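You operate a simulated robot arm through the tools that you are given. There is no shell and no other tool. Be economical: measure what you need, move in short steps, check, and stop when the job is done.

The job below is to be done with a simulated two-armed robot. You get a single attempt, and the scene is never put back.

TASK
Screw the cap back on the bottle on the long table.

It is judged by the outcome, as a careful person would: the job done as asked, and still so three seconds after it is handed in. It fails if anything else is knocked over, pushed out of place, dropped, spilled or broken. Lids that push on must go on centred and level and be pressed home; caps that screw on are set level and turned clockwise until they are tight.

THE ROBOT
Two 7-joint arms with three-finger grippers on one trunk, on a base that drives. Base frame: it is fixed to the floor where the robot stands at the start and does not move with it; the origin is under the middle of the robot, x ahead of it, y to its left, z up; the surface under the hand at the start is at about z = 0.86. Units: m, degrees, N and s.
The left shoulder is at the start at [0.042, 0.154, 1.007], the right one opposite. With the tool pointing down near the work surface each hand reaches from about 0.1 to 0.62 m from the robot's upright axis, wherever it stands, measured 20 degrees to its own side. Payload 2.69 kg a hand.
Tool frame (each hand has its own): the origin (TCP) lies between the finger pads and is the grasp point; the fingertips stand 0.029 m ahead of it; z points along the fingers, y is the line along which they close. Largest opening 0.12 m; the body of the gripper starts 0.078 m behind the TCP.
Orientation is that of the tool frame in the base frame, as a unit quaternion [x, y, z, w]. With the fingers straight down and closing along the base's y, the tool's x points along the base's -x, its y along +y and its z along -z.

THE INTERFACE
- The arms move only by the tool nudge_tool. It takes "left_moves", "right_moves" or both (then of equal length, played together; a hand with none holds still); each is a list of rows, each a list of 2 entries, a list of its own where there are three numbers: the shift along the base's x, y, z in m, then the turn, a rotation vector about the base's x, y, z in degrees. In form: [[[tx, ty, tz], [rx, ry, rz]], ...]. A call has 1 to 10 rows; each row is the pose to reach, as a shift and turn from the pose commanded when the call began. "left_claw" and "right_claw" are, for a hand that has rows, the closure, from 0 (fully open) to 1 (shut), set as the call begins (left out, the last holds). Rows are played at 5 a second. More than 0.05 m and 8.6 degrees between two rows, or a gripper value outside its range, and nothing of the call is played. A pose out of reach is approached as far as the arm can. The call stops where the force on the tool passes 40 N (or 10 N more than at its start, if that is more) or the arm is blocked; 0.2 s more then pass. Each finger halts on what it meets, pressing with about 24 N; the grip force reading is that of the motor and also rises with nothing between the fingers. The clock runs only during rows and for 0.2 s after the last one: add rows that repeat a pose to give the fingers time. The reply holds the time, the measured pose of the TCP, the force on the tool along the base axes, the opening and the grip force, in the units named above and with some noise, with the torque about the TCP (base axes, N m) and any sound that the robot's microphone picked up.
- Cameras (640 x 400 px; columns grow to the right, rows downward): "scene" is now at [0.1519, 0.0363, 1.1898]; the picture's right is [0.38, -0.93, 0.00], its down [-0.22, -0.09, -0.97] and it looks along [0.90, 0.37, -0.24] (base axes); focal length 214 px, centre (320, 200). "left" rides on the left gripper at [0.063, 0, -0.104] in its tool frame; the picture's right is [0.00, 1.00, 0.00], its down [-0.83, 0.00, -0.56] and it looks along [-0.56, 0.00, 0.83] (tool axes); focal length 275 px, centre (320, 200). "right" rides on the right gripper at [0.063, 0, -0.104] in its tool frame; the picture's right is [0.00, 1.00, 0.00], its down [-0.83, 0.00, -0.56] and it looks along [-0.56, 0.00, 0.83] (tool axes); focal length 275 px, centre (320, 200). There is no depth. A picture from a camera that has moved, and an enlarged one, comes with that camera's place and axes in the base frame and with its lens.
- snapshot(camera): a new picture of that camera. It takes no simulated time.
- raise_lower(by): slides the trunk up (or, below 0, down) by that many m; the arms and the scene camera ride with it, the base frame stays. It gives what a move gives, with no picture.
- drive_base(legs): drives the robot by 1 to 6 legs, each [ahead, left, turn to the left] in m, m and degrees, along the robot's own axes; the way and the turn of a leg run together, so that a leg with both is an arc; at most 1.5 m and 180 degrees a leg. The arms and the cameras ride along, it lands a little off, and it stops where it bumps. It gives what a move gives.
- turn_head(pan, tilt): turns the head with the scene camera to pan (to the left, within 80 degrees either way) and tilt (down, from -29 to 69), counted from straight ahead of the robot. It gives what a move gives.
- close_up(camera, box): a new picture of the part [left, top, right, bottom] of that camera's present view, enlarged. It takes no simulated time.
- job_done(): hands the job in; it is judged then, once.

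Go step by step. Nothing tells you exact positions but the pictures and the camera data: compare them with the known pose of the tool, close in by small moves and look again before you grip or let go. The budget is 120 turns and 88 pictures, counting those below and the enlarged ones. Unless the task says otherwise, let go and move clear before handing in, and close with one line.

The tools are called as a command line: name --argument value ..., lists and objects as JSON in quotes. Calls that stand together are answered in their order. nudge_tool: Moves the arms, as the interface text tells. Its arguments: {"type":"object","properties":{"left_moves":{"type":"array","items":{"type":"array"}},"left_claw":{"type":"number"},"right_moves":{"type":"array","items":{"type":"array"}},"right_claw":{"type":"number"}},"required":[]} The other tools are called the same way: raise_lower (by) slides the trunk up or down; drive_base (legs) drives the base; turn_head (pan, tilt) turns the head that bears the scene camera; snapshot (camera) takes a picture; close_up (camera, box) takes an enlarged picture of a part of a camera's view; job_done () hands the job in.

At the start:

```text
time_s: 0.0
left_eef_pos: [0.4062, 0.3884, 0.9996]
left_orientation: [0.001, 1.0, 0.0, 0.0]
left_force: [-1.2, -0.1, -0.8]
left_ft_torque: [-0.01, 0.03, 0.0]
left_opening: 0.1202
left_gripper_force: 0.0
right_eef_pos: [0.2803, 0.0193, 1.1127]
right_orientation: [0.0, 1.0, 0.0, 0.001]
right_force: [-0.2, 0.1, -0.2]
right_ft_torque: [-0.03, -0.02, 0.01]
right_opening: 0.1203
right_gripper_force: 0.0
trunk travel left (down, up): [-0.375, 0.063]
robot x, y, heading: [-0.0008, 0.0001, -0.1]
head pan, tilt: [22.3, 14.0]
```

scene: 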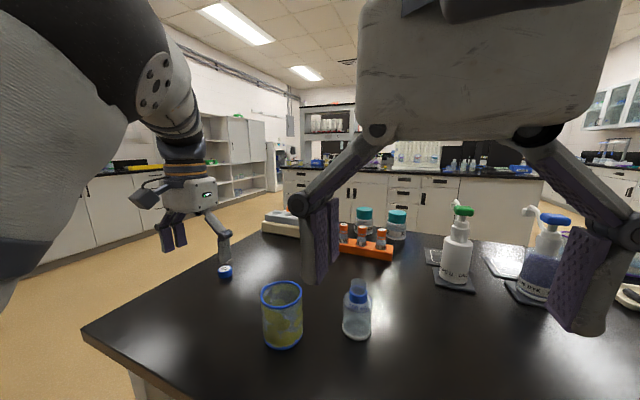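
right: 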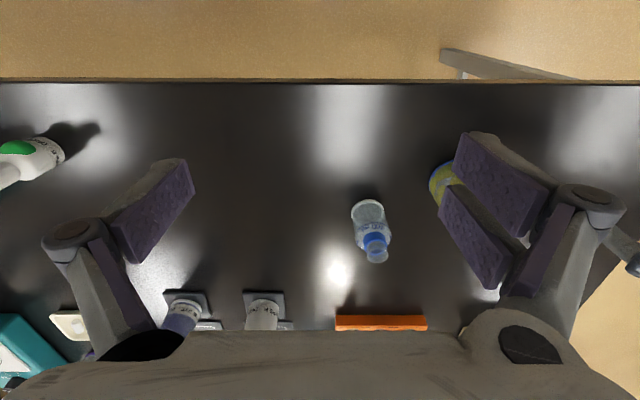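
left: 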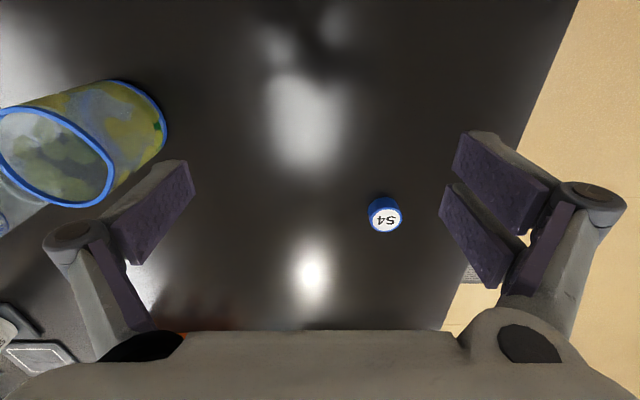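

I see a small clear bottle with a blue neck and, under the left hand, a blue cap with a white top marked "54". I'll look closer at both before moving.

close_up --camera "scene" --box '[200, 250, 400, 375]'

close_up --camera "right" --box '[310, 180, 438, 280]'

close_up --camera "left" --box '[330, 170, 458, 250]'

```text
3.20 times, centred on (300, 312) of scene
camera zoom: at [0.1519, 0.0363, 1.1898], right [0.38, -0.93, 0.0], down [-0.22, -0.09, -0.97], along [0.9, 0.37, -0.24], focal length 686 px, centre (384, -160)
```

zoom: 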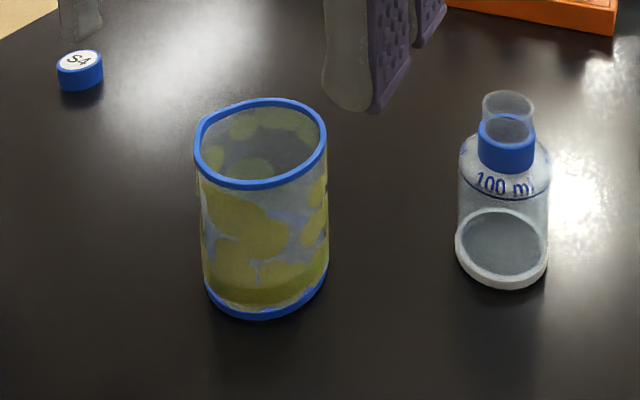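

```text
4.00 times, centred on (374, 230) of right
camera zoom: at [0.2167, 0.0195, 1.2193], right [0.0, 1.0, 0.0], down [0.83, 0.0, 0.56], along [0.56, 0.0, -0.83], focal length 1101 px, centre (104, 80)
```

zoom: 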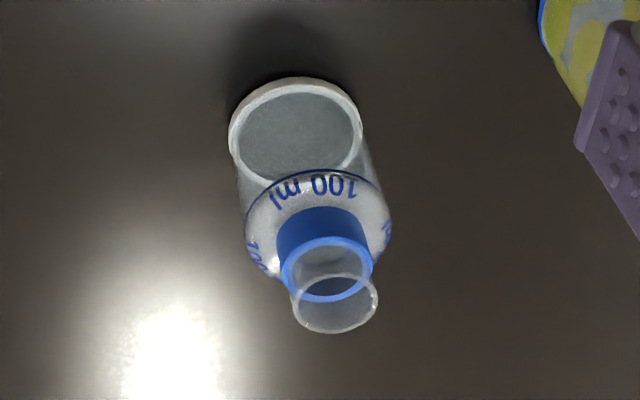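

```text
5.00 times, centred on (394, 210) of left
camera zoom: at [0.3423, 0.3895, 1.1051], right [0.0, 1.0, 0.0], down [0.83, 0.0, 0.56], along [0.56, 0.0, -0.83], focal length 1376 px, centre (-50, 150)
```

zoom: 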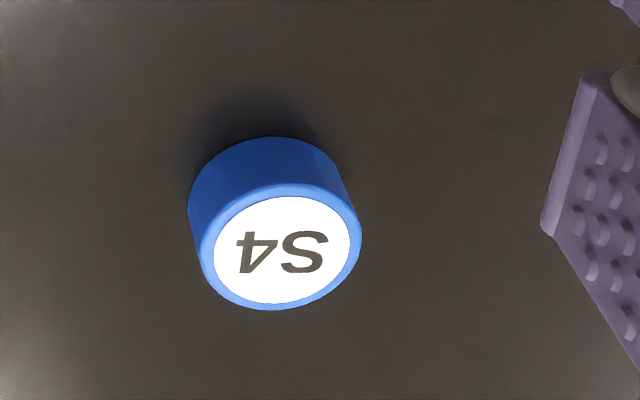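

The bottle stands at about (0.486, 0.099), with its lip near z 0.955. The cap lies upright at about (0.519, 0.457), its top near z 0.88, which is too far for the left hand from here. I'll drive left first.

drive_base --legs '[[0, 0.18, 0]]'

```text
time_s: 2.0
left_eef_pos: [0.4078, 0.5687, 0.9991]
left_orientation: [0.002, 1.0, 0.001, 0.0]
left_force: [-0.3, -0.2, 0.3]
left_ft_torque: [0.0, -0.02, -0.02]
left_opening: 0.1201
left_gripper_force: 0.0
right_eef_pos: [0.2807, 0.2006, 1.1142]
right_orientation: [0.002, 1.0, 0.0, 0.001]
right_force: [0.6, -0.2, 0.8]
right_ft_torque: [-0.03, -0.04, 0.01]
right_opening: 0.1202
right_gripper_force: 0.1
trunk travel left (down, up): [-0.375, 0.063]
robot x, y, heading: [0.0006, 0.1799, -0.2]
head pan, tilt: [22.3, 14.0]
```

The drive landed well. I'll bring the left hand above the cap and look.

nudge_tool --left_moves '[[[0.028, -0.028, 0], [0, 0, 0]], [[0.056, -0.056, 0], [0, 0, 0]], [[0.084, -0.084, -0.02], [0, 0, 0]], [[0.111, -0.112, -0.05], [0, 0, 0]], [[0.111, -0.112, -0.05], [0, 0, 0]]]' --left_claw 0.45

snapshot --camera "left"

snapshot --camera "scene"

```text
time_s: 3.2
left_eef_pos: [0.5202, 0.4551, 0.9482]
left_orientation: [0.001, 1.0, 0.001, 0.0]
left_force: [0.4, -0.5, -0.2]
left_ft_torque: [0.01, -0.01, 0.01]
left_opening: 0.0658
left_gripper_force: 0.1
right_eef_pos: [0.2801, 0.2005, 1.1153]
right_orientation: [0.001, 1.0, -0.001, 0.001]
right_force: [0.6, -1.0, 0.2]
right_ft_torque: [0.03, -0.01, -0.04]
right_opening: 0.1199
right_gripper_force: 0.0
trunk travel left (down, up): [-0.375, 0.063]
robot x, y, heading: [-0.0013, 0.1829, -0.0]
head pan, tilt: [22.3, 14.0]
```

```text
81 pictures are left
camera left: at [0.4558, 0.456, 1.0537], right [0.01, 1.0, 0.0], down [0.83, -0.01, 0.56], along [0.56, 0.0, -0.83], focal length 275 px, centre (320, 200)
```

left: 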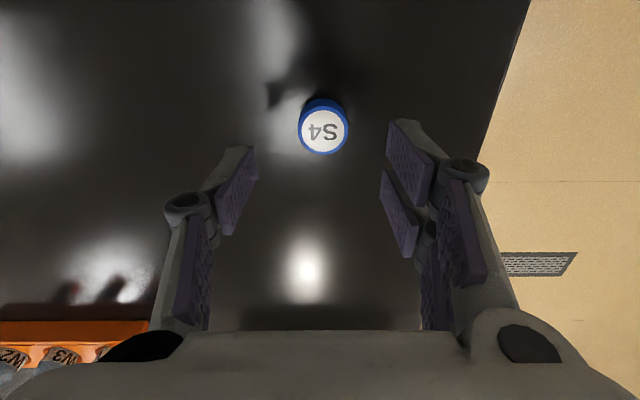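

```text
80 pictures are left
camera scene: at [0.1519, 0.2167, 1.1899], right [0.38, -0.93, 0.0], down [-0.22, -0.09, -0.97], along [0.9, 0.37, -0.24], focal length 214 px, centre (320, 200)
```

scene: 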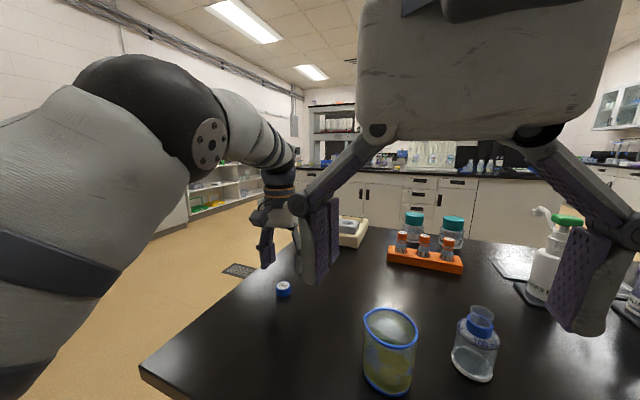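

The cap's centre is at about (0.5195, 0.458), so I'll lower around it and close gently.

nudge_tool --left_moves '[[[0.0, 0.0025, -0.025], [0, 0, 0]], [[0.0, 0.0025, -0.045], [0, 0, 0]], [[0.0, 0.0025, -0.053], [0, 0, 0]], [[0.0, 0.0025, -0.053], [0, 0, 0]]]'

snapshot --camera "left"

```text
time_s: 4.2
left_eef_pos: [0.5185, 0.458, 0.8953]
left_orientation: [0.002, 1.0, 0.0, 0.0]
left_force: [0.6, -0.2, 0.3]
left_ft_torque: [-0.05, -0.02, 0.0]
left_opening: 0.0658
left_gripper_force: 0.1
right_eef_pos: [0.2806, 0.2006, 1.1137]
right_orientation: [0.001, 1.0, 0.001, 0.001]
right_force: [0.2, 0.0, 1.1]
right_ft_torque: [-0.01, -0.01, 0.01]
right_opening: 0.1199
right_gripper_force: 0.0
trunk travel left (down, up): [-0.375, 0.063]
robot x, y, heading: [-0.0007, 0.184, -0.2]
head pan, tilt: [22.3, 14.0]
```

```text
79 pictures are left
camera left: at [0.4549, 0.4586, 1.0006], right [0.01, 1.0, 0.0], down [0.83, -0.01, 0.56], along [0.56, 0.0, -0.83], focal length 275 px, centre (320, 200)
```

left: 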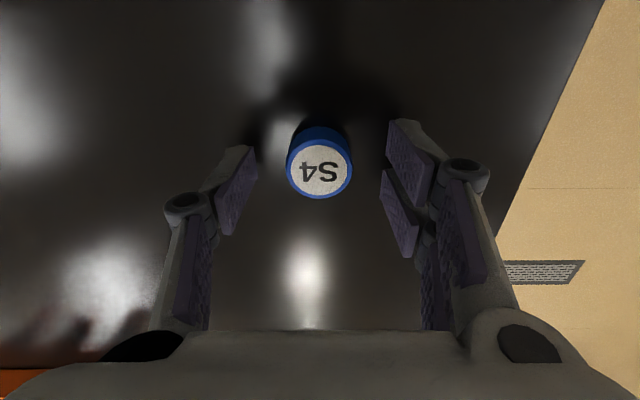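

The cap is centred. I'll go 3 mm lower and close.

nudge_tool --left_moves '[[[0, 0, -0.003], [0, 0, 0]], [[0, 0, -0.003], [0, 0, 0]], [[0, 0, -0.003], [0, 0, 0]], [[0, 0, -0.003], [0, 0, 0]]]' --left_claw 0.85

snapshot --camera "left"

```text
time_s: 5.2
left_eef_pos: [0.5182, 0.4582, 0.8925]
left_orientation: [0.002, 1.0, 0.0, 0.001]
left_force: [2.1, -0.7, 9.2]
left_ft_torque: [-0.13, -0.05, 0.04]
left_opening: 0.0324
left_gripper_force: 23.6
right_eef_pos: [0.2802, 0.1992, 1.1142]
right_orientation: [0.001, 1.0, 0.0, 0.001]
right_force: [0.5, -0.7, 0.4]
right_ft_torque: [-0.02, 0.03, 0.0]
right_opening: 0.1202
right_gripper_force: 0.1
trunk travel left (down, up): [-0.375, 0.063]
robot x, y, heading: [0.0006, 0.1795, 0.1]
head pan, tilt: [22.3, 14.0]
```

```text
78 pictures are left
camera left: at [0.4543, 0.4588, 0.9986], right [0.01, 1.0, 0.0], down [0.83, -0.01, 0.56], along [0.56, 0.0, -0.83], focal length 275 px, centre (320, 200)
```

left: 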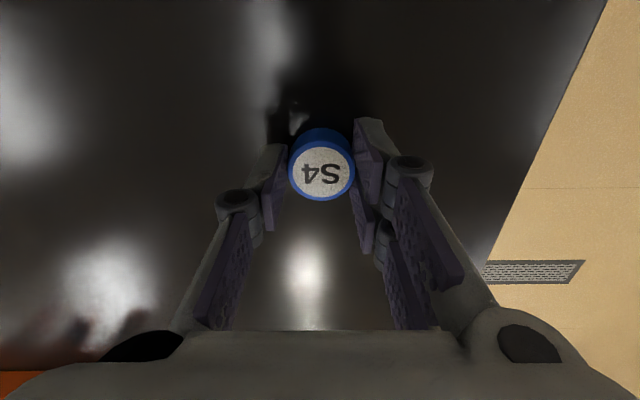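

The cap is held at an opening of 0.0324, with the fingertips level with its bottom. I'll lift it clear.

nudge_tool --left_moves '[[[0, 0, 0.02], [0, 0, 0]], [[0, 0, 0.06], [0, 0, 0]], [[0, 0, 0.1], [0, 0, 0]], [[0, 0, 0.14], [0, 0, 0]], [[0, 0, 0.18], [0, 0, 0]]]'

snapshot --camera "left"

snapshot --camera "right"

```text
time_s: 6.4
left_eef_pos: [0.5176, 0.4588, 1.0733]
left_orientation: [0.002, 1.0, -0.001, -0.001]
left_force: [-0.1, -0.1, 1.2]
left_ft_torque: [-0.02, 0.03, 0.01]
left_opening: 0.0327
left_gripper_force: 23.6
right_eef_pos: [0.2811, 0.2005, 1.1148]
right_orientation: [0.001, 1.0, 0.0, 0.001]
right_force: [-0.1, -0.6, -0.1]
right_ft_torque: [0.0, 0.02, -0.03]
right_opening: 0.12
right_gripper_force: 0.1
trunk travel left (down, up): [-0.375, 0.063]
robot x, y, heading: [-0.0011, 0.1834, -0.2]
head pan, tilt: [22.3, 14.0]
```

```text
77 pictures are left
camera left: at [0.4543, 0.4595, 1.179], right [0.01, 1.0, 0.0], down [0.83, -0.01, 0.56], along [0.56, 0.0, -0.83], focal length 275 px, centre (320, 200)
```

left: 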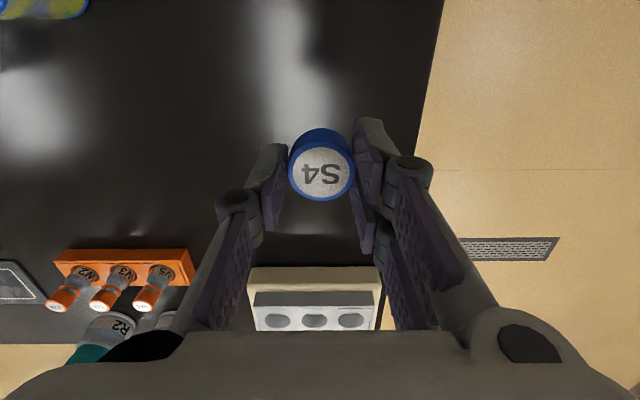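

```text
76 pictures are left
camera right: at [0.2175, 0.1996, 1.2192], right [0.0, 1.0, 0.0], down [0.83, 0.0, 0.56], along [0.56, 0.0, -0.83], focal length 275 px, centre (320, 200)
```

right: 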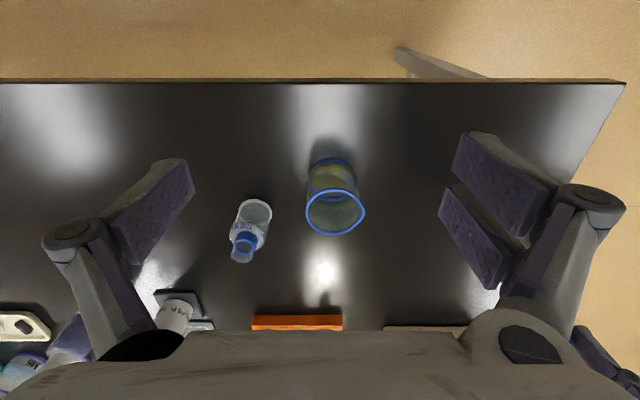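

The cap is firmly held. The right hand will hold the bottle from the right, tilted about 35° below horizontal to leave room above, so I'll reorient it in free space first.

nudge_tool --right_moves '[[[0.01, -0.0225, -0.006], [0, -6.9, 0]], [[0.02, -0.045, -0.012], [0, -13.8, 0]], [[0.03, -0.0675, -0.019], [0, -20.7, 0]], [[0.04, -0.09, -0.025], [0, -27.6, 0]], [[0.05, -0.1125, -0.031], [0, -34.5, 0]], [[0.06, -0.135, -0.037], [0, -41.4, 0]], [[0.07, -0.1575, -0.044], [0, -48.3, 0]], [[0.08, -0.18, -0.05], [0, -55, 0]], [[0.08, -0.18, -0.05], [0, -55, 0]]]' --right_claw 0.25

snapshot --camera "right"

snapshot --camera "scene"

```text
time_s: 8.4
left_eef_pos: [0.5181, 0.4602, 1.0733]
left_orientation: [0.001, 1.0, -0.001, 0.0]
left_force: [0.6, -0.4, -0.6]
left_ft_torque: [-0.01, -0.03, 0.04]
left_opening: 0.0324
left_gripper_force: 24.0
right_eef_pos: [0.3611, 0.0227, 1.0633]
right_orientation: [0.001, 0.886, 0.001, 0.463]
right_force: [0.4, 0.0, 1.0]
right_ft_torque: [0.0, 0.01, 0.0]
right_opening: 0.0898
right_gripper_force: 0.1
trunk travel left (down, up): [-0.375, 0.063]
robot x, y, heading: [-0.0036, 0.186, -0.2]
head pan, tilt: [22.3, 14.0]
```

```text
75 pictures are left
camera right: at [0.2389, 0.0211, 1.0722], right [0.0, 1.0, 0.0], down [0.02, 0.0, 1.0], along [1.0, 0.0, -0.02], focal length 275 px, centre (320, 200)
```

right: 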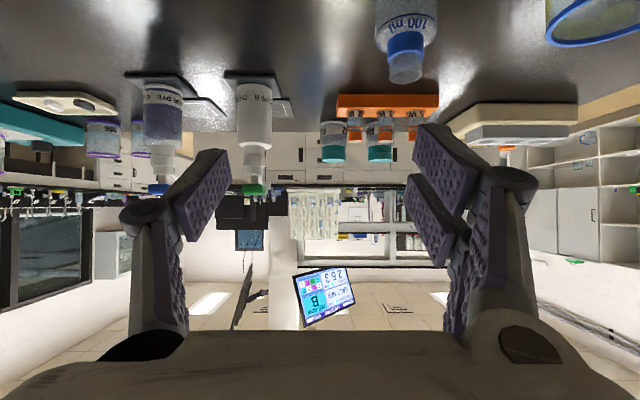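

```text
74 pictures are left
camera scene: at [0.1524, 0.2169, 1.1898], right [0.38, -0.93, 0.0], down [-0.22, -0.09, -0.97], along [0.9, 0.37, -0.24], focal length 214 px, centre (320, 200)
```

scene: 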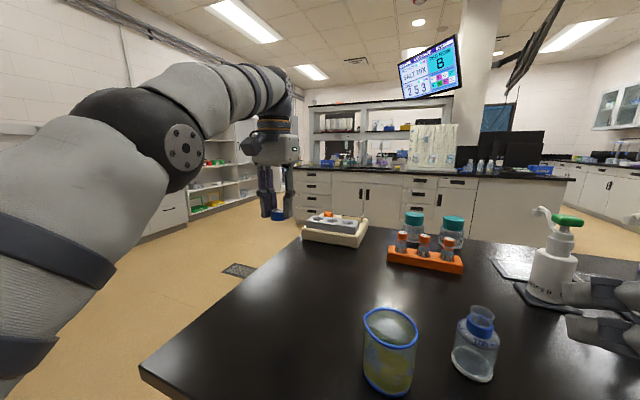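

The wrist turned as planned. Next come a 30° yaw and the move to the pre-grasp point beside the bottle, with the head turned to watch.

turn_head --pan -15 --tilt 32

nudge_tool --right_moves '[[[0.01, 0.0, -0.01], [0, 0, 7.5]], [[0.02, 0.005, -0.025], [0, 0, 15]], [[0.03, 0.01, -0.045], [0, 0, 22.5]], [[0.035, 0.02, -0.07], [0, 0, 30]], [[0.04, 0.028, -0.1], [0, 0, 30]], [[0.04, 0.028, -0.1], [0, 0, 30]]]'

snapshot --camera "right"

snapshot --camera "scene"

```text
time_s: 9.4
left_eef_pos: [0.5188, 0.459, 1.0732]
left_orientation: [0.002, 1.0, 0.0, 0.0]
left_force: [0.1, -0.9, 0.7]
left_ft_torque: [-0.01, 0.0, 0.0]
left_opening: 0.0324
left_gripper_force: 24.0
right_eef_pos: [0.3589, 0.0217, 1.0614]
right_orientation: [0.002, 0.887, 0.0, 0.462]
right_force: [0.1, -0.9, -0.6]
right_ft_torque: [-0.01, -0.04, -0.01]
right_opening: 0.0899
right_gripper_force: 0.1
trunk travel left (down, up): [-0.375, 0.063]
robot x, y, heading: [-0.0016, 0.183, -0.1]
head pan, tilt: [-15.0, 32.0]
```

```text
time_s: 10.8
left_eef_pos: [0.5184, 0.4581, 1.073]
left_orientation: [0.002, 1.0, 0.0, 0.0]
left_force: [0.9, 0.1, -0.9]
left_ft_torque: [0.0, -0.02, 0.03]
left_opening: 0.0327
left_gripper_force: 24.0
right_eef_pos: [0.409, 0.0482, 0.9681]
right_orientation: [-0.229, 0.857, 0.121, 0.446]
right_force: [-1.4, 0.8, -0.3]
right_ft_torque: [0.0, -0.01, 0.03]
right_opening: 0.09
right_gripper_force: 0.1
right hand out of reach, approached as far as the arm can: row 5, 6
trunk travel left (down, up): [-0.375, 0.063]
robot x, y, heading: [0.0027, 0.1813, -0.2]
head pan, tilt: [-15.0, 32.0]
```

```text
73 pictures are left
camera right: at [0.3041, -0.013, 0.977], right [-0.5, 0.86, 0.0], down [0.02, 0.01, 1.0], along [0.86, 0.5, -0.02], focal length 275 px, centre (320, 200)
```

right: 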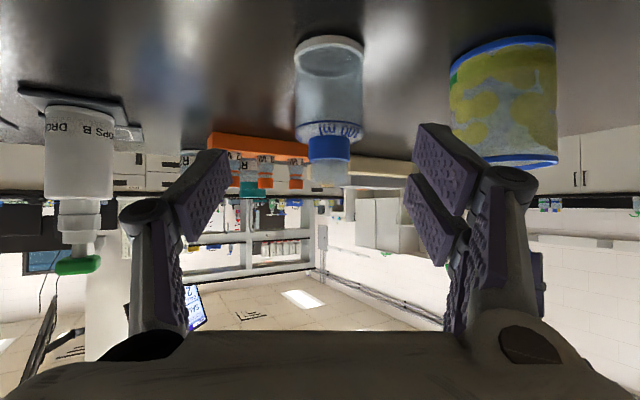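

```text
72 pictures are left
camera scene: at [0.152, 0.1579, 1.1609], right [-0.26, -0.96, 0.0], down [-0.51, 0.14, -0.85], along [0.82, -0.22, -0.53], focal length 214 px, centre (320, 200)
```

scene: 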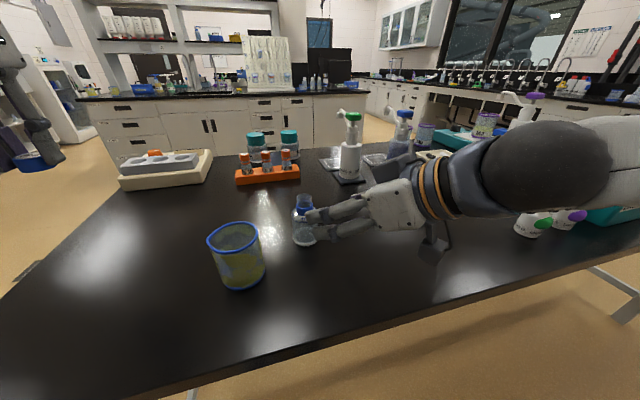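

The hand is slightly limited close in, but it lines up to about 6 mm. I'll move forward along the approach in small steps and check.

nudge_tool --right_moves '[[[0.005, 0.01, -0.005], [0, 0, 0]], [[0.02, 0.023, -0.016], [0, 0, 0]], [[0.035, 0.031, -0.028], [0, 0, 0]], [[0.035, 0.031, -0.028], [0, 0, 0]]]'

snapshot --camera "right"

```text
time_s: 11.8
left_eef_pos: [0.5176, 0.4583, 1.0752]
left_orientation: [0.001, 1.0, -0.001, 0.0]
left_force: [0.1, 0.0, 1.4]
left_ft_torque: [0.03, 0.0, -0.02]
left_opening: 0.0324
left_gripper_force: 23.7
right_eef_pos: [0.4447, 0.0805, 0.9397]
right_orientation: [-0.227, 0.858, 0.12, 0.446]
right_force: [0.6, -0.9, -0.3]
right_ft_torque: [-0.02, 0.0, -0.01]
right_opening: 0.0901
right_gripper_force: 0.1
trunk travel left (down, up): [-0.375, 0.063]
robot x, y, heading: [-0.0003, 0.1793, -0.2]
head pan, tilt: [-15.0, 32.0]
```

```text
71 pictures are left
camera right: at [0.3394, 0.0184, 0.9493], right [-0.5, 0.87, 0.0], down [0.02, 0.01, 1.0], along [0.87, 0.5, -0.02], focal length 275 px, centre (320, 200)
```

right: 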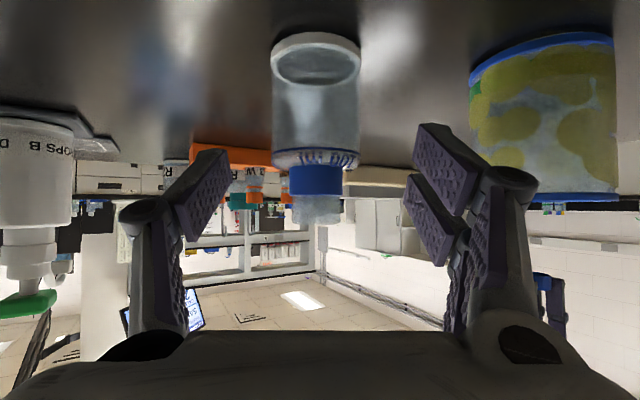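

The bottle is confirmed at (0.486, 0.0995), body up to z≈0.92 and lip ≈0.96. I'll slide the fingers around the body at z≈0.895.

nudge_tool --right_moves '[[[0.014, 0.006, -0.015], [0, 0, 0]], [[0.028, 0.013, -0.03], [0, 0, 0]], [[0.041, 0.019, -0.044], [0, 0, 0]], [[0.041, 0.019, -0.044], [0, 0, 0]]]'

snapshot --camera "right"

close_up --camera "scene" --box '[200, 150, 500, 300]'

```text
time_s: 12.8
left_eef_pos: [0.5182, 0.4588, 1.0748]
left_orientation: [0.002, 1.0, 0.0, 0.0]
left_force: [-0.5, -0.3, -0.1]
left_ft_torque: [-0.02, 0.02, 0.03]
left_opening: 0.0327
left_gripper_force: 24.3
right_eef_pos: [0.4848, 0.0988, 0.8945]
right_orientation: [-0.228, 0.857, 0.121, 0.446]
right_force: [0.7, -0.6, -0.7]
right_ft_torque: [-0.02, -0.04, -0.02]
right_opening: 0.0901
right_gripper_force: 0.0
trunk travel left (down, up): [-0.375, 0.063]
robot x, y, heading: [-0.0031, 0.1812, -0.4]
head pan, tilt: [-15.0, 32.0]
```

```text
70 pictures are left
camera right: at [0.3795, 0.0368, 0.9034], right [-0.5, 0.87, 0.0], down [0.02, 0.01, 1.0], along [0.87, 0.5, -0.02], focal length 275 px, centre (320, 200)
```

right: 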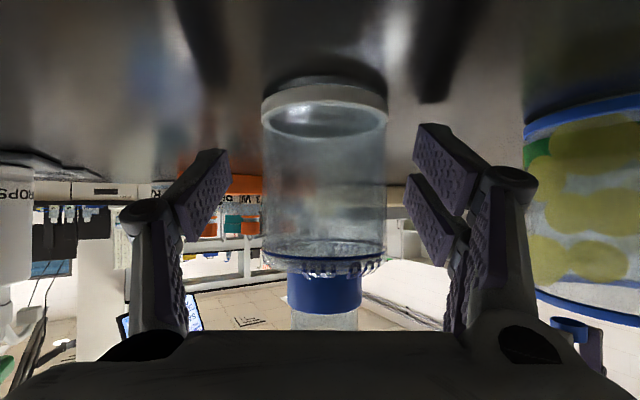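

```text
2.13 times, centred on (350, 225) of scene
camera zoom: at [0.1521, 0.1579, 1.1609], right [-0.26, -0.96, 0.0], down [-0.51, 0.14, -0.85], along [0.82, -0.22, -0.53], focal length 458 px, centre (256, 147)
```

zoom: 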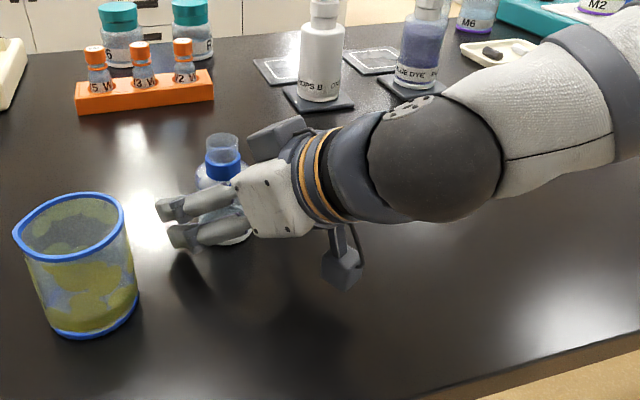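

The fingers straddle the body, centred. I'll close on it.

nudge_tool --right_moves '[[[0, 0, 0], [0, 0, 0]], [[0, 0, 0], [0, 0, 0]], [[0, 0, 0], [0, 0, 0]], [[0, 0, 0], [0, 0, 0]]]' --right_claw 0.7

snapshot --camera "right"

close_up --camera "scene" --box '[260, 170, 360, 270]'

```text
time_s: 13.8
left_eef_pos: [0.5172, 0.4585, 1.0741]
left_orientation: [0.002, 1.0, 0.0, 0.0]
left_force: [0.0, -0.4, 0.2]
left_ft_torque: [0.0, 0.02, -0.01]
left_opening: 0.0326
left_gripper_force: 24.0
right_eef_pos: [0.4854, 0.0975, 0.8942]
right_orientation: [-0.228, 0.857, 0.12, 0.446]
right_force: [0.3, -0.4, 0.4]
right_ft_torque: [-0.02, 0.01, -0.02]
right_opening: 0.049
right_gripper_force: 24.0
trunk travel left (down, up): [-0.375, 0.063]
robot x, y, heading: [0.0017, 0.1759, -0.2]
head pan, tilt: [-15.0, 32.0]
```

```text
68 pictures are left
camera right: at [0.3795, 0.0369, 0.9036], right [-0.5, 0.87, 0.0], down [0.02, 0.01, 1.0], along [0.87, 0.5, -0.02], focal length 275 px, centre (320, 200)
```

right: 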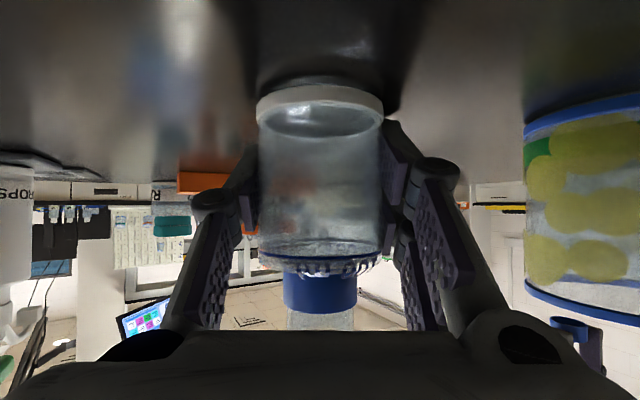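

```text
4.00 times, centred on (310, 220) of scene
camera zoom: at [0.1523, 0.158, 1.1609], right [-0.26, -0.96, 0.0], down [-0.51, 0.14, -0.85], along [0.82, -0.22, -0.53], focal length 858 px, centre (360, 120)
```

zoom: 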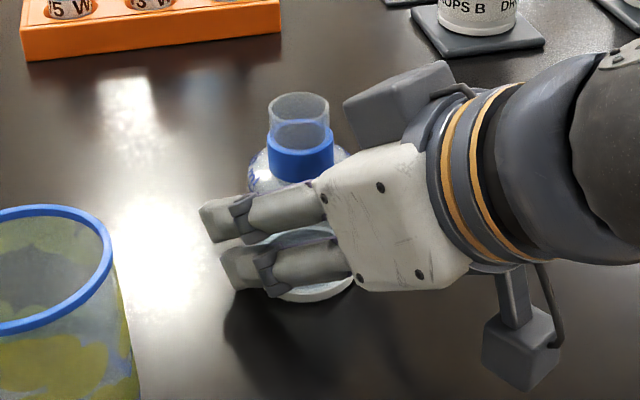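

The bottle is gripped gently. I'll carry the cap over at safe height while pre-turning the wrist counter-clockwise about 75°, leaving room for a long clockwise stroke.

nudge_tool --left_moves '[[[-0.0035, -0.04, 0], [0, 0, 8.4]], [[-0.007, -0.08, 0], [0, 0, 16.8]], [[-0.0105, -0.12, 0], [0, 0, 25.2]], [[-0.014, -0.16, 0], [0, 0, 33.6]], [[-0.0175, -0.2, 0], [0, 0, 42]], [[-0.021, -0.24, 0], [0, 0, 50.4]], [[-0.0245, -0.28, 0], [0, 0, 58.8]], [[-0.028, -0.32, 0], [0, 0, 67.2]], [[-0.032, -0.36, 0], [0, 0, 75]], [[-0.032, -0.36, 0], [0, 0, 75]]]'

snapshot --camera "left"

snapshot --camera "scene"

snapshot --camera "right"

```text
time_s: 16.1
left_eef_pos: [0.4457, 0.1175, 1.0604]
left_orientation: [-0.608, 0.794, -0.001, 0.0]
left_force: [0.2, 0.3, 0.0]
left_ft_torque: [0.0, -0.01, -0.01]
left_opening: 0.0326
left_gripper_force: 24.1
left hand out of reach, approached as far as the arm can: row 6, 7, 8, 9, 10
right_eef_pos: [0.4851, 0.098, 0.895]
right_orientation: [-0.228, 0.857, 0.12, 0.446]
right_force: [0.4, -0.5, -0.2]
right_ft_torque: [0.03, 0.02, 0.02]
right_opening: 0.0486
right_gripper_force: 24.4
trunk travel left (down, up): [-0.375, 0.063]
robot x, y, heading: [-0.0011, 0.1819, -0.4]
head pan, tilt: [-15.0, 32.0]
```

```text
66 pictures are left
camera left: at [0.4279, 0.0574, 1.1655], right [-0.96, 0.26, 0.0], down [0.22, 0.8, 0.56], along [0.15, 0.54, -0.83], focal length 275 px, centre (320, 200)
```

left: 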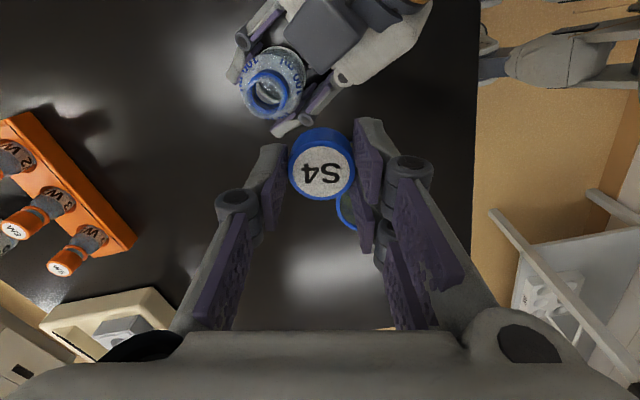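

```text
65 pictures are left
camera scene: at [0.1524, 0.1573, 1.1608], right [-0.26, -0.96, 0.0], down [-0.51, 0.14, -0.85], along [0.82, -0.22, -0.53], focal length 214 px, centre (320, 200)
```

scene: 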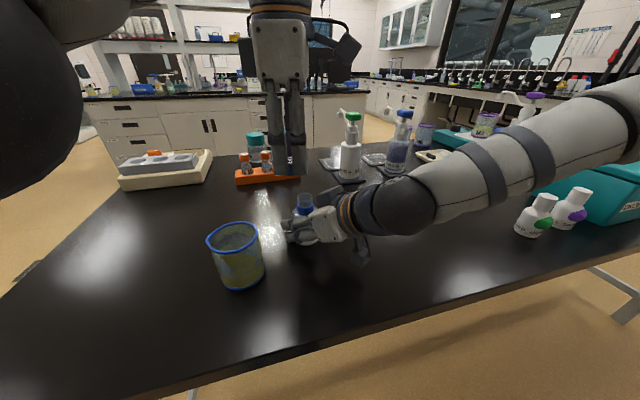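

```text
64 pictures are left
camera right: at [0.3796, 0.0362, 0.9034], right [-0.5, 0.87, 0.0], down [0.02, 0.01, 1.0], along [0.87, 0.5, -0.02], focal length 275 px, centre (320, 200)
```

right: 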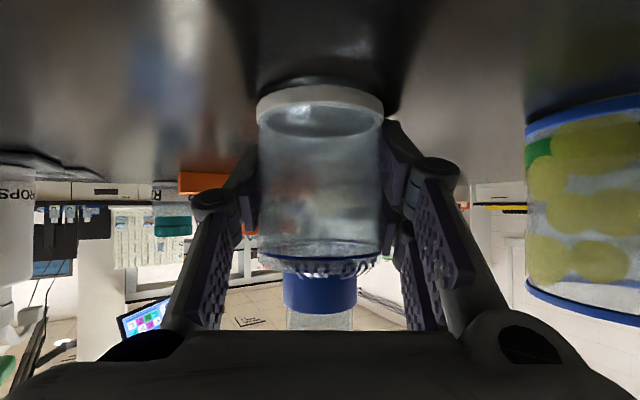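

The left arm can't quite reach that far across from here. I'll release the bottle, back the right hand off, and drive the base right so both arms reach comfortably.

nudge_tool --left_moves '[[[-0.01, 0.03, 0.01], [0, 0, 0]], [[-0.02, 0.06, 0.02], [0, 0, 0]], [[-0.03, 0.09, 0.03], [0, 0, 0]], [[-0.03, 0.12, 0.04], [0, 0, 0]]]' --right_moves '[[[0, 0, 0], [0, 0, 0]], [[0, 0, 0], [0, 0, 0]], [[0, 0, 0], [0, 0, 0]], [[0, 0, 0], [0, 0, 0]]]' --right_claw 0.25

nudge_tool --right_moves '[[[-0.014, -0.008, 0.0115], [0, 0, 0]], [[-0.028, -0.016, 0.023], [0, 0, 0]], [[-0.049, -0.029, 0.045], [0, 0, 0]], [[-0.07, -0.041, 0.075], [0, 0, 0]], [[-0.085, -0.05, 0.11], [0, 0, 0]], [[-0.1, -0.06, 0.15], [0, 0, 0]]]'

snapshot --camera "scene"

```text
time_s: 17.1
left_eef_pos: [0.4187, 0.2402, 1.0998]
left_orientation: [-0.608, 0.794, 0.001, 0.001]
left_force: [-0.4, 0.2, 0.5]
left_ft_torque: [-0.03, 0.0, -0.02]
left_opening: 0.0323
left_gripper_force: 23.9
right_eef_pos: [0.4853, 0.0978, 0.8945]
right_orientation: [-0.229, 0.857, 0.121, 0.445]
right_force: [-0.6, -0.2, 0.7]
right_ft_torque: [0.04, -0.02, 0.0]
right_opening: 0.0901
right_gripper_force: 0.2
trunk travel left (down, up): [-0.375, 0.063]
robot x, y, heading: [-0.0005, 0.183, -0.4]
head pan, tilt: [-15.0, 32.0]
```

```text
time_s: 18.4
left_eef_pos: [0.4182, 0.2394, 1.1007]
left_orientation: [-0.607, 0.795, 0.0, 0.0]
left_force: [0.1, 0.1, -0.3]
left_ft_torque: [0.02, 0.0, 0.02]
left_opening: 0.0327
left_gripper_force: 24.2
right_eef_pos: [0.386, 0.0378, 1.0447]
right_orientation: [-0.228, 0.857, 0.121, 0.447]
right_force: [-1.5, 0.7, -0.4]
right_ft_torque: [-0.01, 0.0, 0.01]
right_opening: 0.0901
right_gripper_force: 0.1
trunk travel left (down, up): [-0.375, 0.063]
robot x, y, heading: [-0.002, 0.1831, -0.4]
head pan, tilt: [-15.0, 32.0]
```

```text
63 pictures are left
camera scene: at [0.1519, 0.1579, 1.1609], right [-0.26, -0.96, 0.0], down [-0.51, 0.14, -0.85], along [0.82, -0.22, -0.53], focal length 214 px, centre (320, 200)
```

scene: 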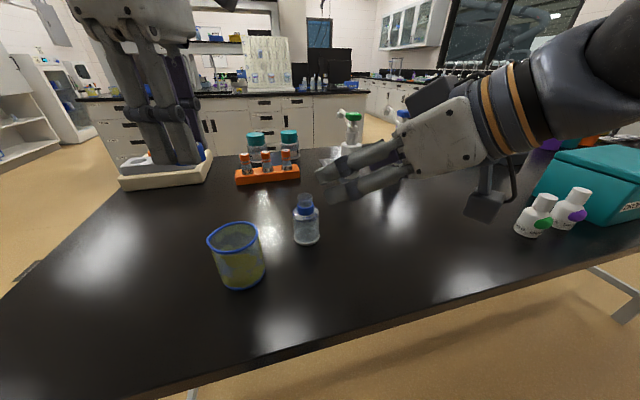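

The bottle is free and still upright, and both hands are high and clear. Driving right 0.16 m.

drive_base --legs '[[0, -0.16, 0]]'

turn_head --pan 5 --tilt 32

snapshot --camera "right"

snapshot --camera "scene"

```text
time_s: 20.3
left_eef_pos: [0.4161, 0.0807, 1.1009]
left_orientation: [-0.607, 0.794, 0.0, 0.001]
left_force: [0.6, -0.2, -1.2]
left_ft_torque: [0.03, 0.0, 0.01]
left_opening: 0.0325
left_gripper_force: 24.2
right_eef_pos: [0.3856, -0.122, 1.0436]
right_orientation: [-0.229, 0.857, 0.121, 0.446]
right_force: [0.5, 0.1, -0.1]
right_ft_torque: [0.02, 0.02, 0.05]
right_opening: 0.09
right_gripper_force: 0.0
trunk travel left (down, up): [-0.375, 0.063]
robot x, y, heading: [-0.0051, 0.0198, -0.3]
head pan, tilt: [-15.0, 32.0]
```

```text
time_s: 21.1
left_eef_pos: [0.4166, 0.0795, 1.0997]
left_orientation: [-0.608, 0.794, 0.0, 0.001]
left_force: [-0.5, 0.1, -0.1]
left_ft_torque: [0.02, -0.01, 0.0]
left_opening: 0.033
left_gripper_force: 24.2
right_eef_pos: [0.3859, -0.1221, 1.0447]
right_orientation: [-0.228, 0.857, 0.121, 0.446]
right_force: [-0.3, -0.2, -1.3]
right_ft_torque: [-0.06, -0.03, 0.01]
right_opening: 0.09
right_gripper_force: 0.1
trunk travel left (down, up): [-0.375, 0.063]
robot x, y, heading: [-0.0013, 0.0189, -0.4]
head pan, tilt: [5.0, 32.0]
```

```text
62 pictures are left
camera right: at [0.28, -0.1829, 1.0538], right [-0.5, 0.87, 0.0], down [0.02, 0.01, 1.0], along [0.87, 0.5, -0.02], focal length 275 px, centre (320, 200)
```

right: 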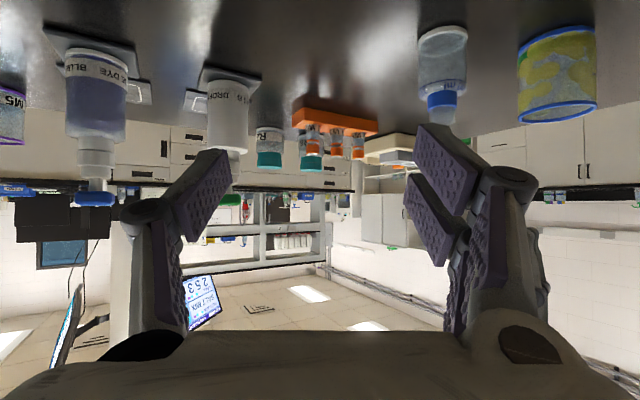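

```text
61 pictures are left
camera scene: at [0.1546, 0.0289, 1.1609], right [0.08, -1.0, 0.0], down [-0.53, -0.04, -0.85], along [0.85, 0.07, -0.53], focal length 214 px, centre (320, 200)
```

scene: 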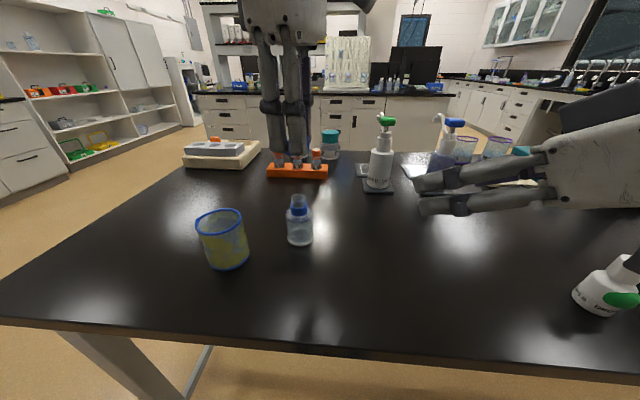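

Everything is still in place. I'll move the left hand aside while the right hand returns to its pre-grasp point.

nudge_tool --left_moves '[[[0.006, 0.045, 0.01], [0, 0, 0]], [[0.012, 0.09, 0.01], [0, 0, 0]], [[0.018, 0.135, 0.01], [0, 0, 0]], [[0.024, 0.18, 0.01], [0, 0, 0]], [[0.03, 0.2, 0.01], [0, 0, 0]], [[0.03, 0.2, 0.01], [0, 0, 0]], [[0.03, 0.2, 0.01], [0, 0, 0]], [[0.03, 0.2, 0.01], [0, 0, 0]]]' --right_moves '[[[0.0, 0.02, 0], [0, 0, 0]], [[0.0, 0.06, -0.01], [0, 0, 0]], [[0.0, 0.1, -0.02], [0, 0, 0]], [[0.003, 0.135, -0.035], [0, 0, 0]], [[0.005, 0.162, -0.045], [0, 0, 0]], [[0.03, 0.18, -0.075], [0, 0, 0]], [[0.055, 0.197, -0.103], [0, 0, 0]], [[0.055, 0.197, -0.103], [0, 0, 0]]]'

snapshot --camera "right"

snapshot --camera "scene"

```text
time_s: 22.9
left_eef_pos: [0.4486, 0.2787, 1.1106]
left_orientation: [-0.607, 0.794, 0.0, 0.0]
left_force: [-0.1, -0.1, 1.0]
left_ft_torque: [-0.02, -0.03, 0.02]
left_opening: 0.0325
left_gripper_force: 24.1
right_eef_pos: [0.4415, 0.0758, 0.9416]
right_orientation: [-0.229, 0.856, 0.122, 0.447]
right_force: [0.4, 0.8, 0.0]
right_ft_torque: [-0.01, -0.01, 0.01]
right_opening: 0.0898
right_gripper_force: 0.1
trunk travel left (down, up): [-0.375, 0.063]
robot x, y, heading: [0.0014, 0.0178, -0.2]
head pan, tilt: [5.0, 32.0]
```

```text
60 pictures are left
camera right: at [0.3356, 0.0131, 0.9503], right [-0.5, 0.87, 0.0], down [0.02, 0.01, 1.0], along [0.87, 0.5, -0.02], focal length 275 px, centre (320, 200)
```

right: 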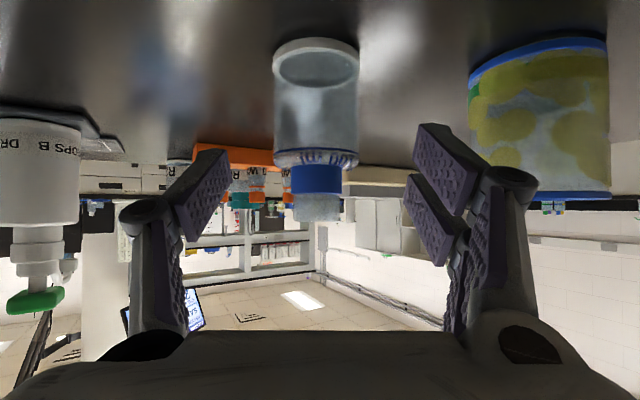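

```text
59 pictures are left
camera scene: at [0.1544, 0.0288, 1.1609], right [0.08, -1.0, 0.0], down [-0.53, -0.04, -0.85], along [0.85, 0.07, -0.53], focal length 214 px, centre (320, 200)
```

scene: 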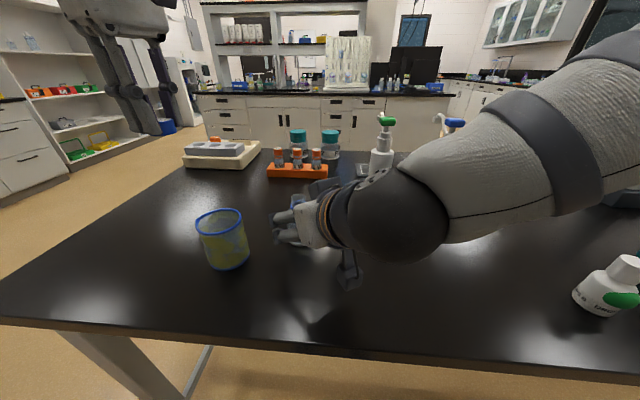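

The alignment matches the first time. I'll advance around the bottle.

nudge_tool --right_moves '[[[0.015, 0.007, -0.016], [0, 0, 0]], [[0.03, 0.0145, -0.032], [0, 0, 0]], [[0.044, 0.0217, -0.047], [0, 0, 0]], [[0.044, 0.0217, -0.047], [0, 0, 0]]]'

snapshot --camera "right"

```text
time_s: 23.9
left_eef_pos: [0.4484, 0.279, 1.1112]
left_orientation: [-0.608, 0.794, 0.001, 0.001]
left_force: [0.0, -1.0, -0.5]
left_ft_torque: [0.01, 0.0, -0.03]
left_opening: 0.0326
left_gripper_force: 24.0
right_eef_pos: [0.4852, 0.0978, 0.8954]
right_orientation: [-0.228, 0.857, 0.12, 0.446]
right_force: [-0.2, 0.5, 0.0]
right_ft_torque: [0.02, 0.0, 0.01]
right_opening: 0.0899
right_gripper_force: 0.0
trunk travel left (down, up): [-0.375, 0.063]
robot x, y, heading: [0.0003, 0.0183, -0.2]
head pan, tilt: [5.0, 32.0]
```

```text
58 pictures are left
camera right: at [0.3791, 0.0364, 0.9048], right [-0.5, 0.87, 0.0], down [0.02, 0.01, 1.0], along [0.86, 0.5, -0.02], focal length 275 px, centre (320, 200)
```

right: 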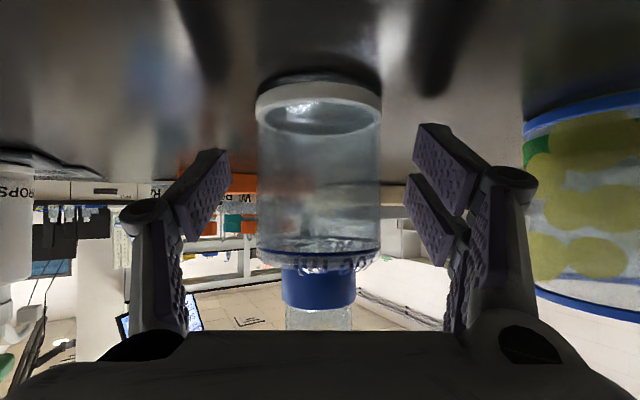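

Centred again. I'll close the right hand and bring the cap over the bottle at a safe height.

nudge_tool --right_moves '[[[0, 0, 0], [0, 0, 0]], [[0, 0, 0], [0, 0, 0]], [[0, 0, 0], [0, 0, 0]], [[0, 0, 0], [0, 0, 0]]]' --right_claw 0.7

nudge_tool --left_moves '[[[0.007, -0.036, 0], [0, 0, 0]], [[0.015, -0.072, 0], [0, 0, 0]], [[0.022, -0.108, 0], [0, 0, 0]], [[0.03, -0.145, -0.01], [0, 0, 0]], [[0.037, -0.181, -0.03], [0, 0, 0]], [[0.037, -0.181, -0.05], [0, 0, 0]], [[0.037, -0.181, -0.05], [0, 0, 0]]]'

snapshot --camera "left"

snapshot --camera "scene"

snapshot --camera "right"

```text
time_s: 24.9
left_eef_pos: [0.4467, 0.2783, 1.111]
left_orientation: [-0.607, 0.794, 0.001, 0.0]
left_force: [-0.2, -0.4, -0.4]
left_ft_torque: [0.01, 0.0, 0.02]
left_opening: 0.0324
left_gripper_force: 24.4
right_eef_pos: [0.4844, 0.0985, 0.8961]
right_orientation: [-0.229, 0.857, 0.121, 0.446]
right_force: [0.9, 0.5, 0.7]
right_ft_torque: [-0.02, -0.03, 0.02]
right_opening: 0.049
right_gripper_force: 23.7
trunk travel left (down, up): [-0.375, 0.063]
robot x, y, heading: [-0.0006, 0.0174, -0.1]
head pan, tilt: [5.0, 32.0]
```

```text
time_s: 26.6
left_eef_pos: [0.4855, 0.0987, 1.0585]
left_orientation: [-0.608, 0.794, 0.0, 0.0]
left_force: [-0.4, -1.0, 0.7]
left_ft_torque: [0.02, 0.0, -0.01]
left_opening: 0.0325
left_gripper_force: 23.9
right_eef_pos: [0.4835, 0.0981, 0.8965]
right_orientation: [-0.228, 0.857, 0.12, 0.447]
right_force: [0.1, -0.5, 0.7]
right_ft_torque: [-0.03, -0.01, -0.01]
right_opening: 0.0491
right_gripper_force: 24.1
trunk travel left (down, up): [-0.375, 0.063]
robot x, y, heading: [0.0008, 0.0226, 0.1]
head pan, tilt: [5.0, 32.0]
```

```text
57 pictures are left
camera left: at [0.4688, 0.0375, 1.1639], right [-0.96, 0.27, 0.0], down [0.22, 0.8, 0.56], along [0.15, 0.54, -0.83], focal length 275 px, centre (320, 200)
```

left: 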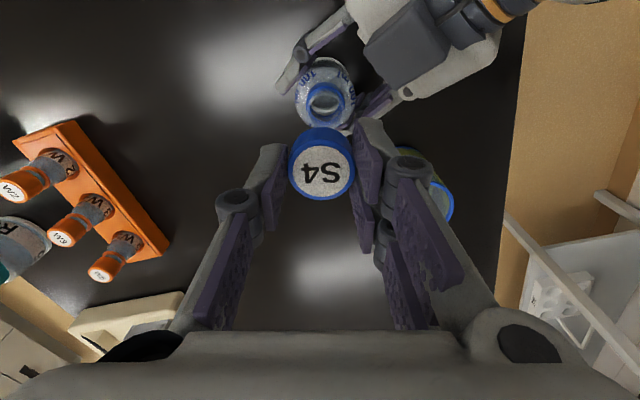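

```text
56 pictures are left
camera scene: at [0.1546, 0.0289, 1.1609], right [0.08, -1.0, 0.0], down [-0.53, -0.04, -0.85], along [0.84, 0.07, -0.53], focal length 214 px, centre (320, 200)
```

scene: 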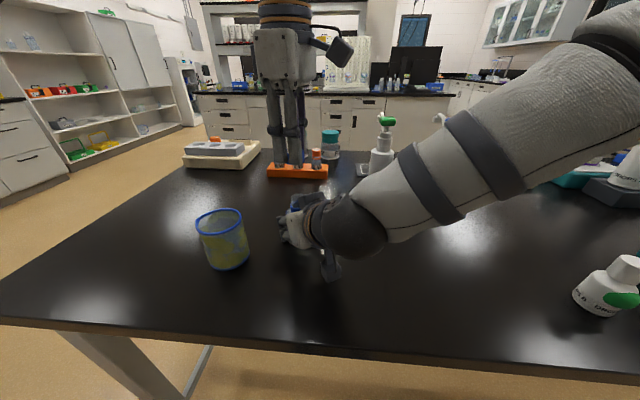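

```text
55 pictures are left
camera right: at [0.379, 0.0363, 0.9048], right [-0.5, 0.87, 0.0], down [0.02, 0.01, 1.0], along [0.86, 0.5, -0.02], focal length 275 px, centre (320, 200)
```

right: 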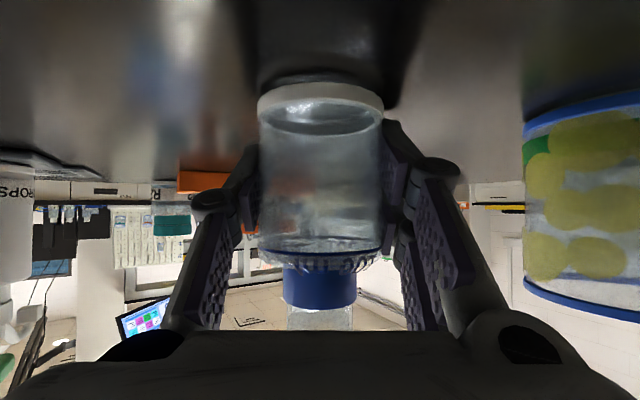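

The cap hovers over the bottle. A close-up from the left camera will fix the lip position against the cap.

close_up --camera "left" --box '[270, 50, 398, 130]'

close_up --camera "scene" --box '[250, 130, 378, 230]'

```text
5.00 times, centred on (334, 90) of left
camera zoom: at [0.4688, 0.0375, 1.1639], right [-0.96, 0.27, 0.0], down [0.22, 0.8, 0.56], along [0.15, 0.54, -0.83], focal length 1376 px, centre (250, 750)
```

zoom: 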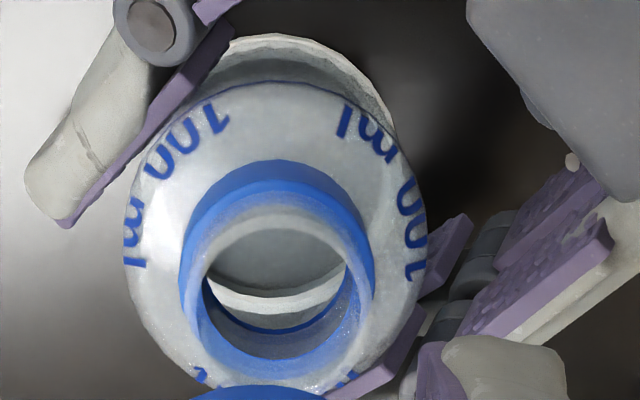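

```text
4.00 times, centred on (314, 180) of scene
camera zoom: at [0.1546, 0.0289, 1.1609], right [0.08, -1.0, 0.0], down [-0.53, -0.04, -0.85], along [0.84, 0.07, -0.53], focal length 858 px, centre (344, 280)
```

zoom: 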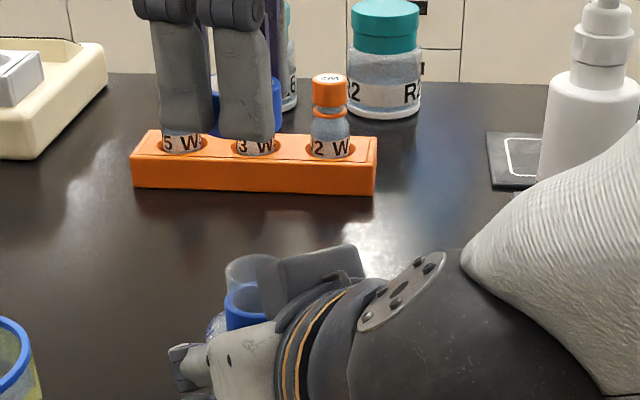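

By triangulation the lip centre is about 4–5 mm off from the cap in both x and y. I'll shift and lower to just above the lip.

nudge_tool --left_moves '[[[-0.0046, -0.004, -0.02], [0, 0, 0]], [[-0.0046, -0.004, -0.04], [0, 0, 0]], [[-0.0046, -0.004, -0.05], [0, 0, 0]], [[-0.0046, -0.004, -0.05], [0, 0, 0]]]'

snapshot --camera "left"

close_up --camera "scene" --box '[260, 140, 356, 220]'

```text
time_s: 27.6
left_eef_pos: [0.4795, 0.094, 1.0104]
left_orientation: [-0.607, 0.795, -0.001, 0.0]
left_force: [-0.6, 0.3, 0.0]
left_ft_torque: [0.03, 0.0, -0.02]
left_opening: 0.0324
left_gripper_force: 23.9
right_eef_pos: [0.4843, 0.0977, 0.8959]
right_orientation: [-0.228, 0.857, 0.12, 0.446]
right_force: [-0.2, -0.2, 1.8]
right_ft_torque: [-0.01, -0.01, 0.0]
right_opening: 0.0488
right_gripper_force: 24.2
trunk travel left (down, up): [-0.375, 0.063]
robot x, y, heading: [-0.0033, 0.0197, -0.0]
head pan, tilt: [5.0, 32.0]
```

```text
52 pictures are left
camera left: at [0.4626, 0.0336, 1.1146], right [-0.96, 0.27, 0.0], down [0.22, 0.8, 0.56], along [0.15, 0.54, -0.83], focal length 275 px, centre (320, 200)
```

left: 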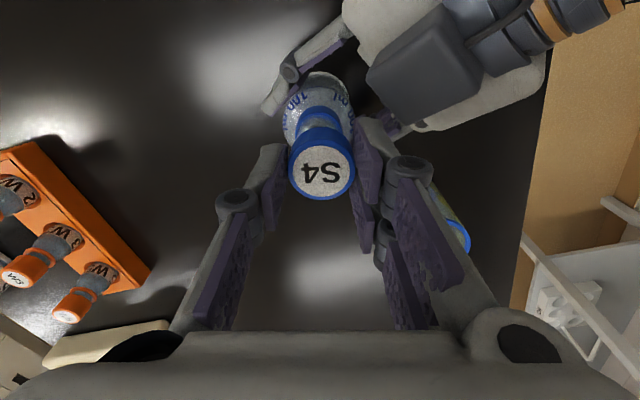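

```text
5.00 times, centred on (308, 180) of scene
camera zoom: at [0.1545, 0.029, 1.1609], right [0.08, -1.0, 0.0], down [-0.53, -0.04, -0.85], along [0.84, 0.07, -0.53], focal length 1072 px, centre (380, 300)
```

zoom: 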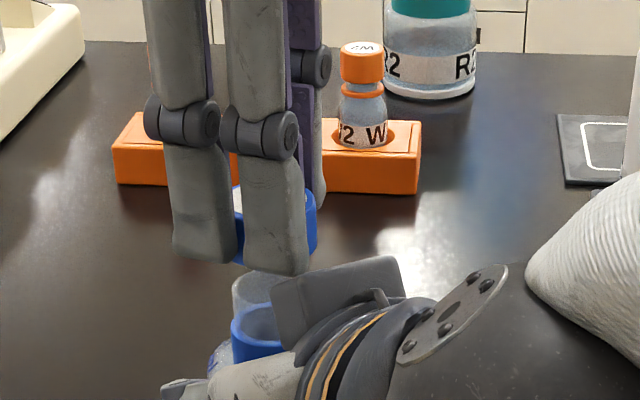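

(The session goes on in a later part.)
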